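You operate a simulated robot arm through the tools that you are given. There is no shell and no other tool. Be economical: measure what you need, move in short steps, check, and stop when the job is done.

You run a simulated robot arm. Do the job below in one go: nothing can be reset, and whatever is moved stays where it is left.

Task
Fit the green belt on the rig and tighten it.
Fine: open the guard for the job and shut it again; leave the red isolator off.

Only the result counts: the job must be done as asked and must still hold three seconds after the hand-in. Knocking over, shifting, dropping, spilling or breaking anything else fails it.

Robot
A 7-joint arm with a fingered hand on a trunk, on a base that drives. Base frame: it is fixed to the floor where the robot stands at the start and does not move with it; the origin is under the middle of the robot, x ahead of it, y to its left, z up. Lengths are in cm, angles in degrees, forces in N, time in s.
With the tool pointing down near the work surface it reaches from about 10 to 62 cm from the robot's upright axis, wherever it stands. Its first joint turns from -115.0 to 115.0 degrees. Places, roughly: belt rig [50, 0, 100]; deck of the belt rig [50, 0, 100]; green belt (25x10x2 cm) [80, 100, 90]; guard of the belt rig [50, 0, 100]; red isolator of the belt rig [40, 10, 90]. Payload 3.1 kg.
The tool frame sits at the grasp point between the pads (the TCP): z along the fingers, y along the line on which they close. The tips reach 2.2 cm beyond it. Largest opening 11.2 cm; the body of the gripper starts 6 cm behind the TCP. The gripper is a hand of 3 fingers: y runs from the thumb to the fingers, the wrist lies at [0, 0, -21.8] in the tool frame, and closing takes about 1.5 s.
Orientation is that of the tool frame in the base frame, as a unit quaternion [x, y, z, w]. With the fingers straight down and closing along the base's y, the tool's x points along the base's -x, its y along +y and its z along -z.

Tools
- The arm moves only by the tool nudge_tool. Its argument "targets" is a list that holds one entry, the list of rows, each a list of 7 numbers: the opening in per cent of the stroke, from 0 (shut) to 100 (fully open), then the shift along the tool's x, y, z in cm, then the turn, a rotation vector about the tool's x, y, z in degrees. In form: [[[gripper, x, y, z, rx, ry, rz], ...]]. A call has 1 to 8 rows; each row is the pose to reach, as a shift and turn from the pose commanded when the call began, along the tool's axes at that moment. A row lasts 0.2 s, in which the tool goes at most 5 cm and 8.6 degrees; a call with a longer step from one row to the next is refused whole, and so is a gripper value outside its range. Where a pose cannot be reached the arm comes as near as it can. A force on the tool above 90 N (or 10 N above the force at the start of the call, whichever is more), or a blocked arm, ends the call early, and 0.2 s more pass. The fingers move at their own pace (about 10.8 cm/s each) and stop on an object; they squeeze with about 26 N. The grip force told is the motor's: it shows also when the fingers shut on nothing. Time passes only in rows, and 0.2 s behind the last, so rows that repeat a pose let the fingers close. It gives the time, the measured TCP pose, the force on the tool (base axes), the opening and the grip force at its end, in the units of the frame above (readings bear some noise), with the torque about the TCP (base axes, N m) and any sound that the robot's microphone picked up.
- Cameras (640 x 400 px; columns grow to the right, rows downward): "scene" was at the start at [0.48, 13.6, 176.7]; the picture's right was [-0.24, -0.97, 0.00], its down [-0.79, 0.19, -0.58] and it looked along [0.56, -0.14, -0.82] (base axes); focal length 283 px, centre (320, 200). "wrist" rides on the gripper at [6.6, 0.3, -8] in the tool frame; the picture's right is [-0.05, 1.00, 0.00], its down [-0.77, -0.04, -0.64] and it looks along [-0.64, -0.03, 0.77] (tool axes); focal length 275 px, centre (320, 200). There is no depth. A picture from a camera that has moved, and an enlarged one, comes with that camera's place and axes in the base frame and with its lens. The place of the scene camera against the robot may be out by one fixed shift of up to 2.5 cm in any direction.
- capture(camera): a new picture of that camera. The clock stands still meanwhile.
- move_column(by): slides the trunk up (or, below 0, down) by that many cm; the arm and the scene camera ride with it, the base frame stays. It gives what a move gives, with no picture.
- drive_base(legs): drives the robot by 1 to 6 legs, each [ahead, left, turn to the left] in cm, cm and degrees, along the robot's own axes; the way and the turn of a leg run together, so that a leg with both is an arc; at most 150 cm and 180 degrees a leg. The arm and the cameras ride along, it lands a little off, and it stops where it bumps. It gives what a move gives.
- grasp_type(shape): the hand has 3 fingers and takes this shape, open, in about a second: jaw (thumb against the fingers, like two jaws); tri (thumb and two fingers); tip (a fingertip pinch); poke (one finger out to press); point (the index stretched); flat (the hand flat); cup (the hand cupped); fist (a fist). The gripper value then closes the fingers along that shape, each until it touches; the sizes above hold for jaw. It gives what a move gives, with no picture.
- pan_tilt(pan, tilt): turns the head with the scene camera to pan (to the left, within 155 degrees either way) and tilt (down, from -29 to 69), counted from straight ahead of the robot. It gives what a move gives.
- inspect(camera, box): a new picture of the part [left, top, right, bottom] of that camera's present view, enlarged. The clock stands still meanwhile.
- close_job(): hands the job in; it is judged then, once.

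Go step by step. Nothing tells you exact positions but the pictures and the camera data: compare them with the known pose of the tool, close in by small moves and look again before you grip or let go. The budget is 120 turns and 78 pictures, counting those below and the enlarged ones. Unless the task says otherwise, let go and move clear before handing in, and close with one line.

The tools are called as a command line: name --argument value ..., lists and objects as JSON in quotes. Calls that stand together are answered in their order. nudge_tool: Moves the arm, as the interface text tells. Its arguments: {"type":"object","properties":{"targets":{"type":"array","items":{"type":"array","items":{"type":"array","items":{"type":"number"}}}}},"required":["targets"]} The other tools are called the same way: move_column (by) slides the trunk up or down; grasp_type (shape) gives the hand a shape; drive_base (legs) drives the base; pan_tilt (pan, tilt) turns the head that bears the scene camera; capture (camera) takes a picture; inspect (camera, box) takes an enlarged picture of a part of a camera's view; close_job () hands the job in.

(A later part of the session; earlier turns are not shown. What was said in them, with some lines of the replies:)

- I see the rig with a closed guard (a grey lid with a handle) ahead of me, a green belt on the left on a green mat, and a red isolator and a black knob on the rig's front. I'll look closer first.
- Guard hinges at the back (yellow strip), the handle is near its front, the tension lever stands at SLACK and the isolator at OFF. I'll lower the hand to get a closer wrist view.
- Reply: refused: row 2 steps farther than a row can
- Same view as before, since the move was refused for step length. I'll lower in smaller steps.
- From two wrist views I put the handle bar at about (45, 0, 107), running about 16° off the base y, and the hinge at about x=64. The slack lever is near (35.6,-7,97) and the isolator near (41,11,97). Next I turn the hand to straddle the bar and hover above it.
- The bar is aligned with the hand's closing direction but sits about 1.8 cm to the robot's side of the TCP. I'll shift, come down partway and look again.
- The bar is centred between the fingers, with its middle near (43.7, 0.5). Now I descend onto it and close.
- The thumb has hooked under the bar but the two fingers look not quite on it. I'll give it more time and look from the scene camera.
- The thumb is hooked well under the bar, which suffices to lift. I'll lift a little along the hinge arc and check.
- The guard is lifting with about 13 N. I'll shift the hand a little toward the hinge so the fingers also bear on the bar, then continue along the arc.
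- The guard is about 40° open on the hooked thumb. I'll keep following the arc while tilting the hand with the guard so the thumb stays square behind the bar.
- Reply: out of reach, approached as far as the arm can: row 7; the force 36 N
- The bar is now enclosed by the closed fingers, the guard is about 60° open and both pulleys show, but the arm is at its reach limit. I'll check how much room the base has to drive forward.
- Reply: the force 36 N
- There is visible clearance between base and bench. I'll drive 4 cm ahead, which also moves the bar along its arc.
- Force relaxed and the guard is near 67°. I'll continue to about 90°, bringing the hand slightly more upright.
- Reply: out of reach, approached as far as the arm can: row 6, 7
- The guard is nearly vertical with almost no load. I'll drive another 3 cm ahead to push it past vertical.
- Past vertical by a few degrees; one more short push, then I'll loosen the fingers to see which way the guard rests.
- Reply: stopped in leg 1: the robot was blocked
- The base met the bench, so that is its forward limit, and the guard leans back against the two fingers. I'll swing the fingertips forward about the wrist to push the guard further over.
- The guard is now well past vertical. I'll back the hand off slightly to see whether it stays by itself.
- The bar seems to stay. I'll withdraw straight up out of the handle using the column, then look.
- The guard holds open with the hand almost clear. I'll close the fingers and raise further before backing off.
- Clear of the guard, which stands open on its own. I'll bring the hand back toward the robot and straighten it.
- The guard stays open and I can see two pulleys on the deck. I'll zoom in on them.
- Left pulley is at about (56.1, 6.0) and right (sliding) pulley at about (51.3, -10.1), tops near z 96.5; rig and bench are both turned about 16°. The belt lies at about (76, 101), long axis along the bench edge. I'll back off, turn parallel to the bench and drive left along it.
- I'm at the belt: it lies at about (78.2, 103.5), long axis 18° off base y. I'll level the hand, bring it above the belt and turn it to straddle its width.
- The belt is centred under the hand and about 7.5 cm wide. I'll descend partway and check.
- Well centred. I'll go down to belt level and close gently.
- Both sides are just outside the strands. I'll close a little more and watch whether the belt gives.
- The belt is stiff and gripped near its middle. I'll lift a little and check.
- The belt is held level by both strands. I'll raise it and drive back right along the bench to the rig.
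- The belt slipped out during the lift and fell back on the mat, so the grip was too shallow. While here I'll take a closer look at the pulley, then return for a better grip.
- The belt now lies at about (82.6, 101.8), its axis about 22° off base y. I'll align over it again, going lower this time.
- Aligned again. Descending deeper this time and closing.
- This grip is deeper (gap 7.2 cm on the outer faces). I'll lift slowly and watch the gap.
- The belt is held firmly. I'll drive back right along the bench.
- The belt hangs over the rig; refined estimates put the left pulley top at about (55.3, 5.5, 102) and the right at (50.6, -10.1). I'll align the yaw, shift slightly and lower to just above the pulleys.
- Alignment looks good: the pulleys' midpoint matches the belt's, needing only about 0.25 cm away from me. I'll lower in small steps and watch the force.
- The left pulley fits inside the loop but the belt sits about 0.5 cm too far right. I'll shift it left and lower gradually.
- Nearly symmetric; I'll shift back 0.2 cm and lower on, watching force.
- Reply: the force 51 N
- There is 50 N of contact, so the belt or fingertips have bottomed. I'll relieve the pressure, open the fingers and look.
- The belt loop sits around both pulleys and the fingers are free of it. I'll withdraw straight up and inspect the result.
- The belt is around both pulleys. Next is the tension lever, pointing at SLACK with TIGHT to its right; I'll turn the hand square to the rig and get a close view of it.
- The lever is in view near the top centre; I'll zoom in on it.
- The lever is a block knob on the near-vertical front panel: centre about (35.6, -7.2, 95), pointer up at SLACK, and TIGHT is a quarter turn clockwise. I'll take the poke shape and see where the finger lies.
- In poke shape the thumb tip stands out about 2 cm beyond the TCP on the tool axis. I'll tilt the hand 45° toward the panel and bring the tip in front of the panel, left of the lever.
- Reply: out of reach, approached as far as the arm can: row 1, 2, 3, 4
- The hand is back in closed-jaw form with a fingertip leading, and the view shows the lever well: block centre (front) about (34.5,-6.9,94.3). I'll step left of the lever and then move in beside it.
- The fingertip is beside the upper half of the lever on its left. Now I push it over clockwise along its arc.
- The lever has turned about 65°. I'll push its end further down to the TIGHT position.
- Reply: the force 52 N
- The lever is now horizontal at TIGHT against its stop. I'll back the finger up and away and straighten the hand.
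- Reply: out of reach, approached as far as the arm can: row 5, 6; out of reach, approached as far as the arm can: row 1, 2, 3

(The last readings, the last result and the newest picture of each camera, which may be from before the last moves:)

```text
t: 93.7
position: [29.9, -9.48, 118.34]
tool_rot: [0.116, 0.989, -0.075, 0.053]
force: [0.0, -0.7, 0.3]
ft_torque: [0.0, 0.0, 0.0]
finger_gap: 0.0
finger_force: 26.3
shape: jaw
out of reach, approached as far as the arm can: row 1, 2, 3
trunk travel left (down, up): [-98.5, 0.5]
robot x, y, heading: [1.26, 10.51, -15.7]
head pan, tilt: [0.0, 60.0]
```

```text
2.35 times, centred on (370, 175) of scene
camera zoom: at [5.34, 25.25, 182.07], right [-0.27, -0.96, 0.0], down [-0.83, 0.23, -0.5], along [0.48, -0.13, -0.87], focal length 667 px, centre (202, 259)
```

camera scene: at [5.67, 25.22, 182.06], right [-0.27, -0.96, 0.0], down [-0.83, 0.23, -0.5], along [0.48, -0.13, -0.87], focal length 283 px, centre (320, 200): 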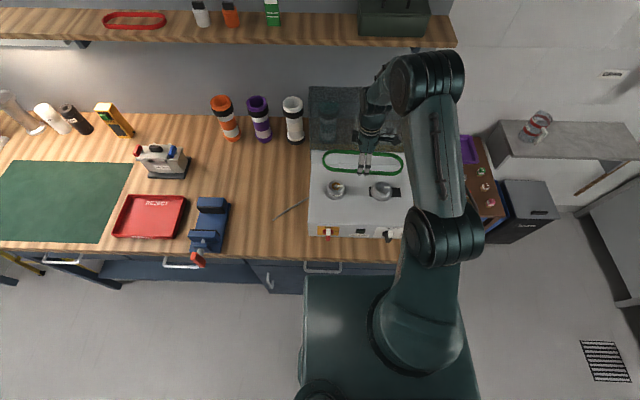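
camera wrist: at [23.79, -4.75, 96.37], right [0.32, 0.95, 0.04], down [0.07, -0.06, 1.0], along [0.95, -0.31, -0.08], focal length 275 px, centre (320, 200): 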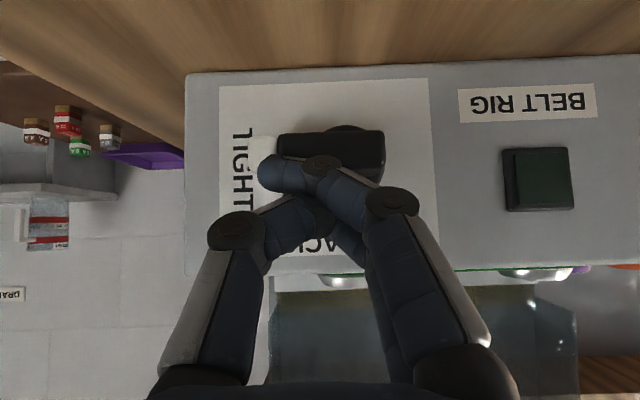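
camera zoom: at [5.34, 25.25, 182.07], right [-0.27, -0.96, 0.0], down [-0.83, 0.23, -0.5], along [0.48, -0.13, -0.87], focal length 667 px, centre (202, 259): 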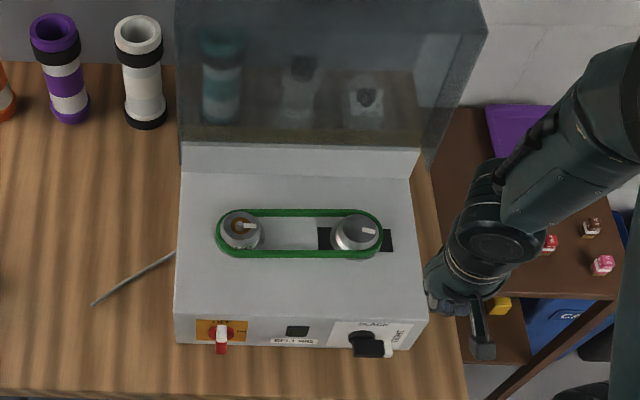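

Belt is on, lever at TIGHT, isolator still OFF. The arm is cramped, so I'll bring the hand forward over the rig, level it, then turn it to grip the guard handle.

nudge_tool --targets '[[[10, -2.7, 2.3, -1.6, -1.6, 1.4, 0], [10, -5.4, 4.7, -3.1, -3.2, 2.8, 0], [10, -8.0, 7.0, -4.7, -4.8, 4.2, 0], [10, -10.7, 9.4, -6.2, -6.4, 5.6, 0], [10, -13.4, 11.7, -7.8, -7.9, 7, 0], [10, -13.4, 11.7, -7.8, -7.9, 7, 0]]]'

nudge_tool --targets '[[[10, 0, 0, 0, 0, 0, -8.5], [10, 0, 0, 0, 0, 0, -17], [10, 0, 0, 0, 0, 0, -25.5], [10, 0, 0, 0, 0, 0, -34], [10, 0, 0, 0, 0, 0, -42.5], [10, 0, 0, 0, 0, 0, -51], [10, 0, 0, 0, 0, 0, -59.5], [10, 0, 0, 0, 0, 0, -68]]]'

drive_base --legs '[[6, 0, 0]]'

```text
t: 95.1
position: [43.41, 3.27, 129.15]
tool_rot: [0.075, 0.993, 0.072, -0.056]
force: [-0.2, -0.2, -1.0]
ft_torque: [0.03, 0.0, 0.02]
finger_gap: 0.18
finger_force: 0.0
shape: jaw
trunk travel left (down, up): [-98.5, 0.5]
robot x, y, heading: [1.41, 10.48, -15.7]
head pan, tilt: [0.0, 60.0]
```

```text
t: 96.9
position: [43.43, 3.23, 128.95]
tool_rot: [-0.495, 0.864, 0.09, -0.008]
force: [0.6, -0.6, -0.7]
ft_torque: [-0.01, 0.0, -0.01]
finger_gap: 0.16
finger_force: 0.0
shape: jaw
trunk travel left (down, up): [-98.5, 0.5]
robot x, y, heading: [1.53, 10.64, -15.6]
head pan, tilt: [0.0, 60.0]
```

```text
t: 97.9
position: [48.88, 1.63, 129.03]
tool_rot: [-0.494, 0.865, 0.089, -0.007]
force: [-0.2, -0.8, 0.3]
ft_torque: [0.0, 0.0, -0.02]
finger_gap: 0.13
finger_force: 0.1
shape: jaw
trunk travel left (down, up): [-98.5, 0.5]
robot x, y, heading: [7.11, 9.07, -15.6]
head pan, tilt: [0.0, 60.0]
```

The base went 6 cm ahead unhindered. I'll correct the hand's tilt and yaw, drive 4 cm more and raise the hand.

nudge_tool --targets '[[[10, 0, 0, -1, 4.6, 2.2, -3], [10, 0, 0, -3, 9.3, 4.4, -6], [10, 0, 0, -5, 9.3, 4.4, -13.4], [10, 0, 0, -8, 9.3, 4.4, -13.4], [10, 0, 0, -11, 9.3, 4.4, -13.4], [10, 0, 0, -12, 9.3, 4.4, -13.4]]]'

drive_base --legs '[[4, 0, 0]]'

```text
t: 99.3
position: [50.32, -0.17, 140.87]
tool_rot: [-0.593, 0.805, 0.001, 0.01]
force: [0.0, -0.2, -0.5]
ft_torque: [-0.02, -0.03, -0.02]
finger_gap: 0.17
finger_force: 0.1
shape: jaw
trunk travel left (down, up): [-98.5, 0.5]
robot x, y, heading: [7.14, 8.82, -15.6]
head pan, tilt: [0.0, 60.0]
```

```text
t: 100.2
position: [53.16, -0.86, 140.69]
tool_rot: [-0.593, 0.805, 0.004, 0.009]
force: [-0.4, 0.5, -0.8]
ft_torque: [0.02, 0.02, -0.02]
finger_gap: 0.16
finger_force: 0.0
shape: jaw
trunk travel left (down, up): [-98.5, 0.5]
robot x, y, heading: [9.87, 8.04, -15.5]
head pan, tilt: [0.0, 60.0]
stopped in leg 1: the robot was blocked; the commanded pose is now the measured one
```

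The base is at the bench now. I'll carry the hand over the open guard's top edge to above the handle.

nudge_tool --targets '[[[10, 0, -3.8, -0.5, 3, 0, 0], [10, -0.1, -7.6, -1, 6, 0, 0], [10, -0.2, -11.4, -1, 9, 0, 0], [10, -0.4, -15.2, -1, 12, 0, 0], [20, -0.6, -18.5, -1, 15, 0, 0], [30, -0.6, -19.9, -1, 15, 0, 0], [40, -0.6, -19.9, -1, 15, 0, 0]]]'

nudge_tool --targets '[[[40, 0, 0.3, 2, -4, 0, 0], [40, 0, 0.7, 4, -8, 0, 0], [40, 0, 1.2, 6, -13, 0, 0], [40, 0, 1.2, 6, -13, 0, 0]]]'

capture --camera "wrist"

```text
t: 101.8
position: [71.75, -6.12, 142.14]
tool_rot: [-0.587, 0.798, -0.104, 0.087]
force: [0.4, 0.1, 0.2]
ft_torque: [0.01, 0.01, 0.01]
finger_gap: 4.05
finger_force: 0.1
shape: jaw
trunk travel left (down, up): [-98.5, 0.5]
robot x, y, heading: [9.57, 8.26, -15.6]
head pan, tilt: [0.0, 60.0]
```

```text
t: 102.8
position: [72.26, -5.98, 135.98]
tool_rot: [-0.593, 0.805, -0.012, 0.02]
force: [0.0, 0.4, 0.6]
ft_torque: [0.0, -0.01, 0.0]
finger_gap: 4.19
finger_force: 0.1
shape: jaw
trunk travel left (down, up): [-98.5, 0.5]
robot x, y, heading: [9.23, 8.36, -15.8]
head pan, tilt: [0.0, 60.0]
```

```text
6 pictures are left
camera wrist: at [69.51, -12.32, 143.83], right [-0.94, 0.34, -0.04], down [0.23, 0.72, 0.65], along [0.25, 0.6, -0.76], focal length 275 px, centre (320, 200)
```

wrist: 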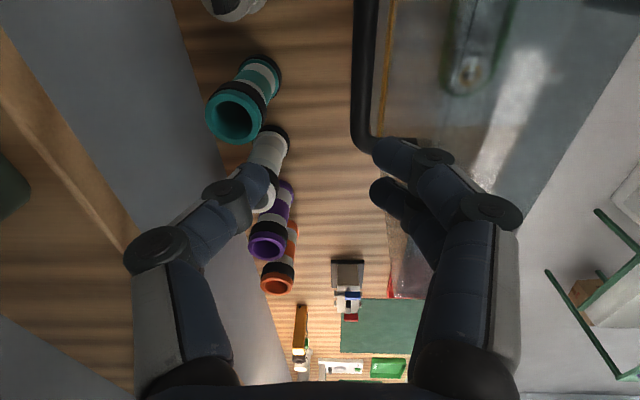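

The bar is just on the robot side of the palm axis and the fingers line up with the gap behind it. I'll open slightly and descend, then close.

nudge_tool --targets '[[[46, 0, 0, 1, 0, 0, 0], [46, 0, 0, 3, 0, 0, 0], [46, 0, 0, 5, 0, 0, 0], [46, 0, 0, 7, 0, 0, 0], [46, 0, 0, 9, 0, 0, 0], [46, 0, 0, 10.5, 0, 0, 0], [46, 0, 0, 10.5, 0, 0, 0]]]'

capture --camera "wrist"

```text
t: 104.4
position: [72.76, -6.07, 125.37]
tool_rot: [-0.593, 0.805, -0.013, 0.02]
force: [-1.5, -1.8, 1.4]
ft_torque: [0.1, -0.02, 0.11]
finger_gap: 4.89
finger_force: 0.1
shape: jaw
trunk travel left (down, up): [-98.5, 0.5]
robot x, y, heading: [9.74, 8.45, -15.9]
head pan, tilt: [0.0, 60.0]
```

```text
5 pictures are left
camera wrist: at [70.1, -12.39, 133.24], right [-0.94, 0.34, -0.04], down [0.23, 0.72, 0.65], along [0.25, 0.6, -0.76], focal length 275 px, centre (320, 200)
```

wrist: 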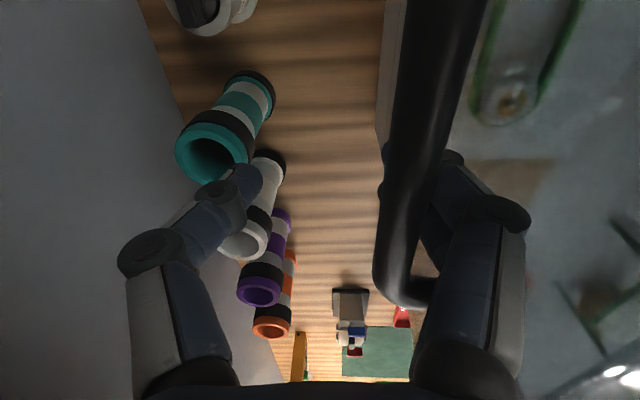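

The fingers are in the gap and the bar is between them and the thumb. I'll close around it.

nudge_tool --targets '[[[20, 0, 0.5, 0, 0, 0, 0], [0, 0, 1.0, 0, 0, 0, 0], [0, 0, 1.5, 0, 0, 0, 0], [0, 0, 1.5, 0, 0, 0, 0], [0, 0, 1.5, 0, 0, 0, 0], [0, 0, 1.5, 0, 0, 0, 0], [0, 0, 1.5, 0, 0, 0, 0]]]'

```text
t: 106.0
position: [71.34, -5.69, 125.25]
tool_rot: [-0.593, 0.805, -0.013, 0.02]
force: [-0.9, -1.4, 0.2]
ft_torque: [0.03, 0.0, 0.04]
finger_gap: 0.0
finger_force: 26.2
shape: tri
trunk travel left (down, up): [-98.5, 0.5]
robot x, y, heading: [9.82, 8.71, -15.3]
head pan, tilt: [0.0, 60.0]
```

Closed around the bar. I'll draw the guard back toward vertical along the reverse of the opening path.

nudge_tool --targets '[[[0, 0, 1.4, -0.5, -3, 0, 0], [0, 0, 2.8, -0.9, -6, 0, 0], [0, 0, 4.2, -1.3, -9, 0, 0], [0, 0, 5.6, -1.5, -12, 0, 0], [0, 0, 7.0, -1.6, -15, 0, 0], [0, 0, 8.5, -1.6, -18, 0, 0], [0, 0, 8.5, -1.6, -18, 0, 0]]]'

capture --camera "wrist"

```text
t: 107.6
position: [63.12, -3.1, 126.49]
tool_rot: [-0.589, 0.797, 0.114, -0.072]
force: [-0.5, 0.5, -4.1]
ft_torque: [0.01, -0.02, -0.02]
finger_gap: 0.0
finger_force: 25.9
shape: tri
trunk travel left (down, up): [-98.5, 0.5]
robot x, y, heading: [9.15, 8.23, -15.6]
head pan, tilt: [0.0, 60.0]
```

```text
4 pictures are left
camera wrist: at [62.98, -10.23, 134.28], right [-0.91, 0.33, 0.27], down [0.42, 0.67, 0.62], along [0.02, 0.67, -0.74], focal length 275 px, centre (320, 200)
```

wrist: 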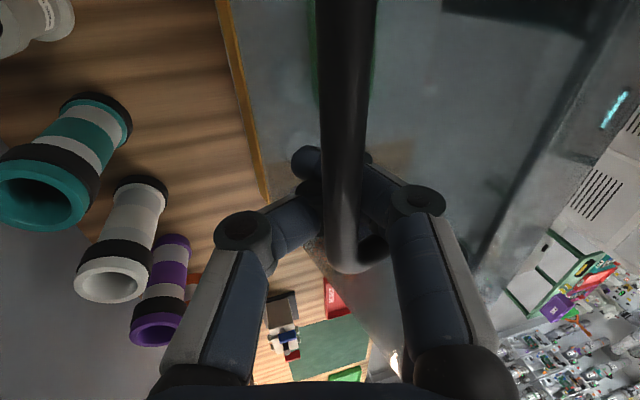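

The bar is enclosed and the guard follows. I'll lower it along the arc.

nudge_tool --targets '[[[0, 0, 1.3, 0.5, 0, 0, 0], [0, 0, 2.6, 1.1, 0, 0, 0], [0, 0, 5.1, 2.5, 0, 0, 0], [0, 0, 7.35, 4.26, 0, 0, 0], [0, 0, 9.4, 6.26, 0, 0, 0], [0, 0, 11.13, 8.49, 0, 0, 0], [0, 0, 12.47, 11.02, 0, 0, 0], [0, 0, 12.47, 11.02, 0, 0, 0]]]'

capture --camera "wrist"

```text
t: 109.4
position: [49.5, 1.26, 119.27]
tool_rot: [-0.588, 0.797, 0.116, -0.073]
force: [12.5, -8.4, -14.2]
ft_torque: [0.1, 0.02, -0.02]
finger_gap: 0.02
finger_force: 25.7
shape: tri
trunk travel left (down, up): [-98.5, 0.5]
robot x, y, heading: [9.36, 8.14, -15.3]
head pan, tilt: [0.0, 60.0]
```

```text
3 pictures are left
camera wrist: at [49.22, -5.82, 126.86], right [-0.91, 0.33, 0.27], down [0.42, 0.66, 0.62], along [0.02, 0.67, -0.74], focal length 275 px, centre (320, 200)
```

wrist: 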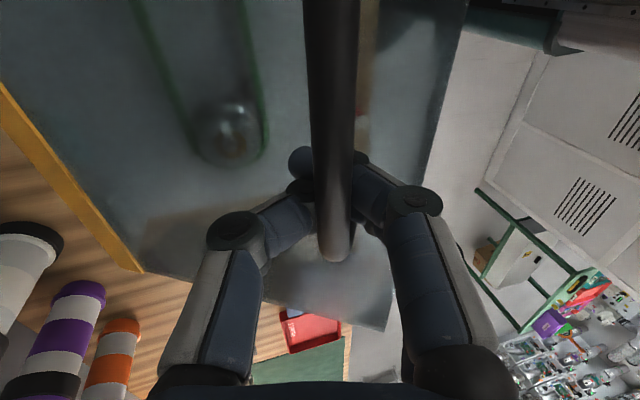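

Guard is about 35° from shut and the belt shows in place beneath. I'll lower it the rest of the way, straightening the hand.

nudge_tool --targets '[[[0, 0, 0.8, 1.8, 2, 0, 0], [0, 0, 1.6, 3.64, 4, 0, 0], [0, 0, 2.0, 5.6, 6, 0, 0], [0, 0, 2.13, 7.5, 9, 0, 0], [0, 0, 2.1, 9.3, 12, 0, 0], [0, 0, 2.0, 10.8, 14, 0, 0], [0, 0, 1.9, 11.8, 14, 0, 0], [0, 0, 1.9, 11.8, 14, 0, 0]]]'

```text
t: 111.2
position: [44.7, 2.86, 108.24]
tool_rot: [-0.592, 0.806, 0.017, -0.001]
force: [18.9, -10.5, -6.3]
ft_torque: [0.07, 0.11, -0.02]
finger_gap: 0.0
finger_force: 25.8
shape: tri
trunk travel left (down, up): [-98.5, 0.5]
robot x, y, heading: [9.55, 8.07, -15.6]
head pan, tilt: [0.0, 60.0]
```

Almost shut; I'll go down slightly more to be sure it seats.

nudge_tool --targets '[[[0, 0, -0.5, 0.4, 0, 0, 0], [0, 0, -0.8, 0.8, 0, 0, 0], [0, 0, -0.8, 1.2, 0, 0, 0], [0, 0, -0.8, 1.2, 0, 0, 0]]]'

inspect --camera "scene" --box '[270, 90, 440, 270]'

```text
t: 112.2
position: [44.95, 2.93, 107.16]
tool_rot: [-0.593, 0.805, 0.016, 0.0]
force: [-3.0, -0.6, 12.7]
ft_torque: [0.08, 0.09, 0.07]
finger_gap: 0.01
finger_force: 26.3
shape: tri
trunk travel left (down, up): [-98.5, 0.5]
robot x, y, heading: [9.39, 8.55, -15.6]
head pan, tilt: [0.0, 60.0]
```

```text
2.22 times, centred on (355, 180) of scene
camera zoom: at [13.53, 22.92, 182.1], right [-0.27, -0.96, 0.0], down [-0.83, 0.23, -0.5], along [0.48, -0.13, -0.87], focal length 630 px, centre (242, 244)
```

zoom: 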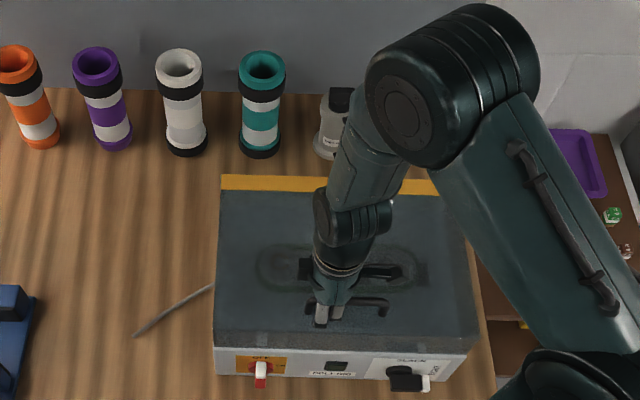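

The guard is shut. I'll relieve the pressure, open the fingers fully and lift straight off.

nudge_tool --targets '[[[0, 0, 0, -0.3, 0, 0, 0], [60, 0, 0, -0.3, 0, 0, 0], [100, 0, 0, -0.3, 0, 0, 0], [100, 0, 0, -0.3, 0, 0, 0], [100, 0, 0, -0.3, 0, 0, 0], [100, 0, 0, -0.3, 0, 0, 0], [100, 0, 0, -0.3, 0, 0, 0], [100, 0, 0, -0.3, 0, 0, 0]]]'

nudge_tool --targets '[[[100, 0, 0, -0.8, 0, 0, 0], [100, 0, 0, -2, 0, 0, 0], [100, 0, 0, -3.5, 0, 0, 0], [100, 0, 0, -5, 0, 0, 0]]]'

capture --camera "wrist"

```text
t: 114.0
position: [44.62, 3.14, 107.69]
tool_rot: [-0.594, 0.805, 0.012, 0.001]
force: [-9.6, 7.0, 47.7]
ft_torque: [-0.39, -0.94, 0.04]
finger_gap: 10.19
finger_force: 0.0
shape: jaw
trunk travel left (down, up): [-98.5, 0.5]
robot x, y, heading: [9.14, 8.4, -15.6]
head pan, tilt: [0.0, 60.0]
```

```text
t: 115.0
position: [45.3, 2.79, 112.47]
tool_rot: [-0.593, 0.805, 0.016, 0.0]
force: [0.5, -0.3, 0.3]
ft_torque: [-0.03, 0.02, 0.0]
finger_gap: 10.59
finger_force: 0.0
shape: jaw
trunk travel left (down, up): [-98.5, 0.5]
robot x, y, heading: [9.71, 8.27, -15.6]
head pan, tilt: [0.0, 60.0]
```

```text
1 pictures are left
camera wrist: at [43.14, -3.72, 120.36], right [-0.94, 0.34, 0.03], down [0.28, 0.71, 0.65], along [0.2, 0.62, -0.76], focal length 275 px, centre (320, 200)
```

wrist: 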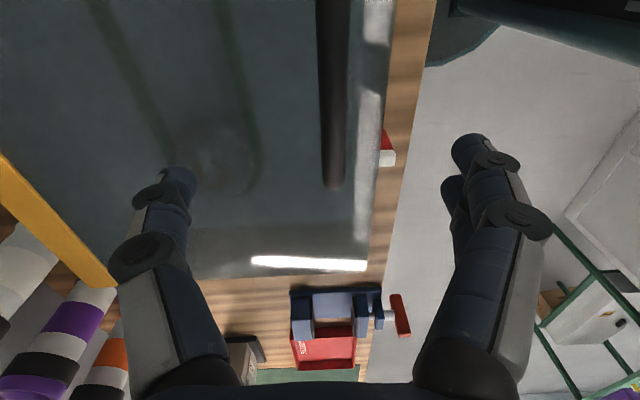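

The hand is free of the handle and the guard lies shut with the belt visible beneath it. I'll raise the hand well clear and take a last look.

nudge_tool --targets '[[[100, 0, 0, -4, 0, 0, 0], [100, 0, 0, -8, 0, 0, 0], [100, 0, 0, -12, 0, 0, 0], [100, 0, 2, -16, 0, 0, 0], [100, 0, 2, -16, 0, 0, 0]]]'

inspect --camera "scene" --box '[270, 90, 440, 270]'

```text
t: 116.2
position: [43.73, 3.04, 128.71]
tool_rot: [-0.594, 0.804, 0.017, -0.001]
force: [0.7, -0.1, 0.2]
ft_torque: [-0.01, 0.06, 0.03]
finger_gap: 10.58
finger_force: 0.0
shape: jaw
trunk travel left (down, up): [-98.5, 0.5]
robot x, y, heading: [9.28, 8.29, -15.5]
head pan, tilt: [0.0, 60.0]
```

```text
2.22 times, centred on (355, 180) of scene
camera zoom: at [13.89, 22.88, 182.07], right [-0.27, -0.96, 0.0], down [-0.83, 0.23, -0.5], along [0.48, -0.13, -0.87], focal length 630 px, centre (242, 244)
```

zoom: 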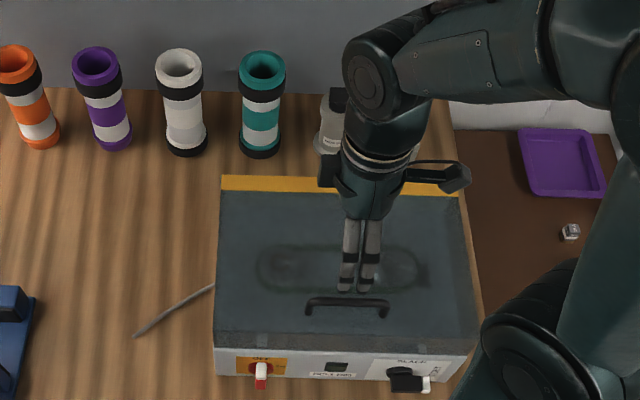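

The belt is on both pulleys, the lever is at TIGHT, the guard is shut and the isolator is OFF, with the hand clear. I'm handing the job in.

close_job

```text
The job is handed in.
```

The green belt is on both pulleys, the tension lever is at TIGHT, the guard is shut again and the red isolator is still off. On the way, the belt slipped from the grip once and fell back on its mat, and the base bumped the bench twice while driving; I saw nothing displaced.
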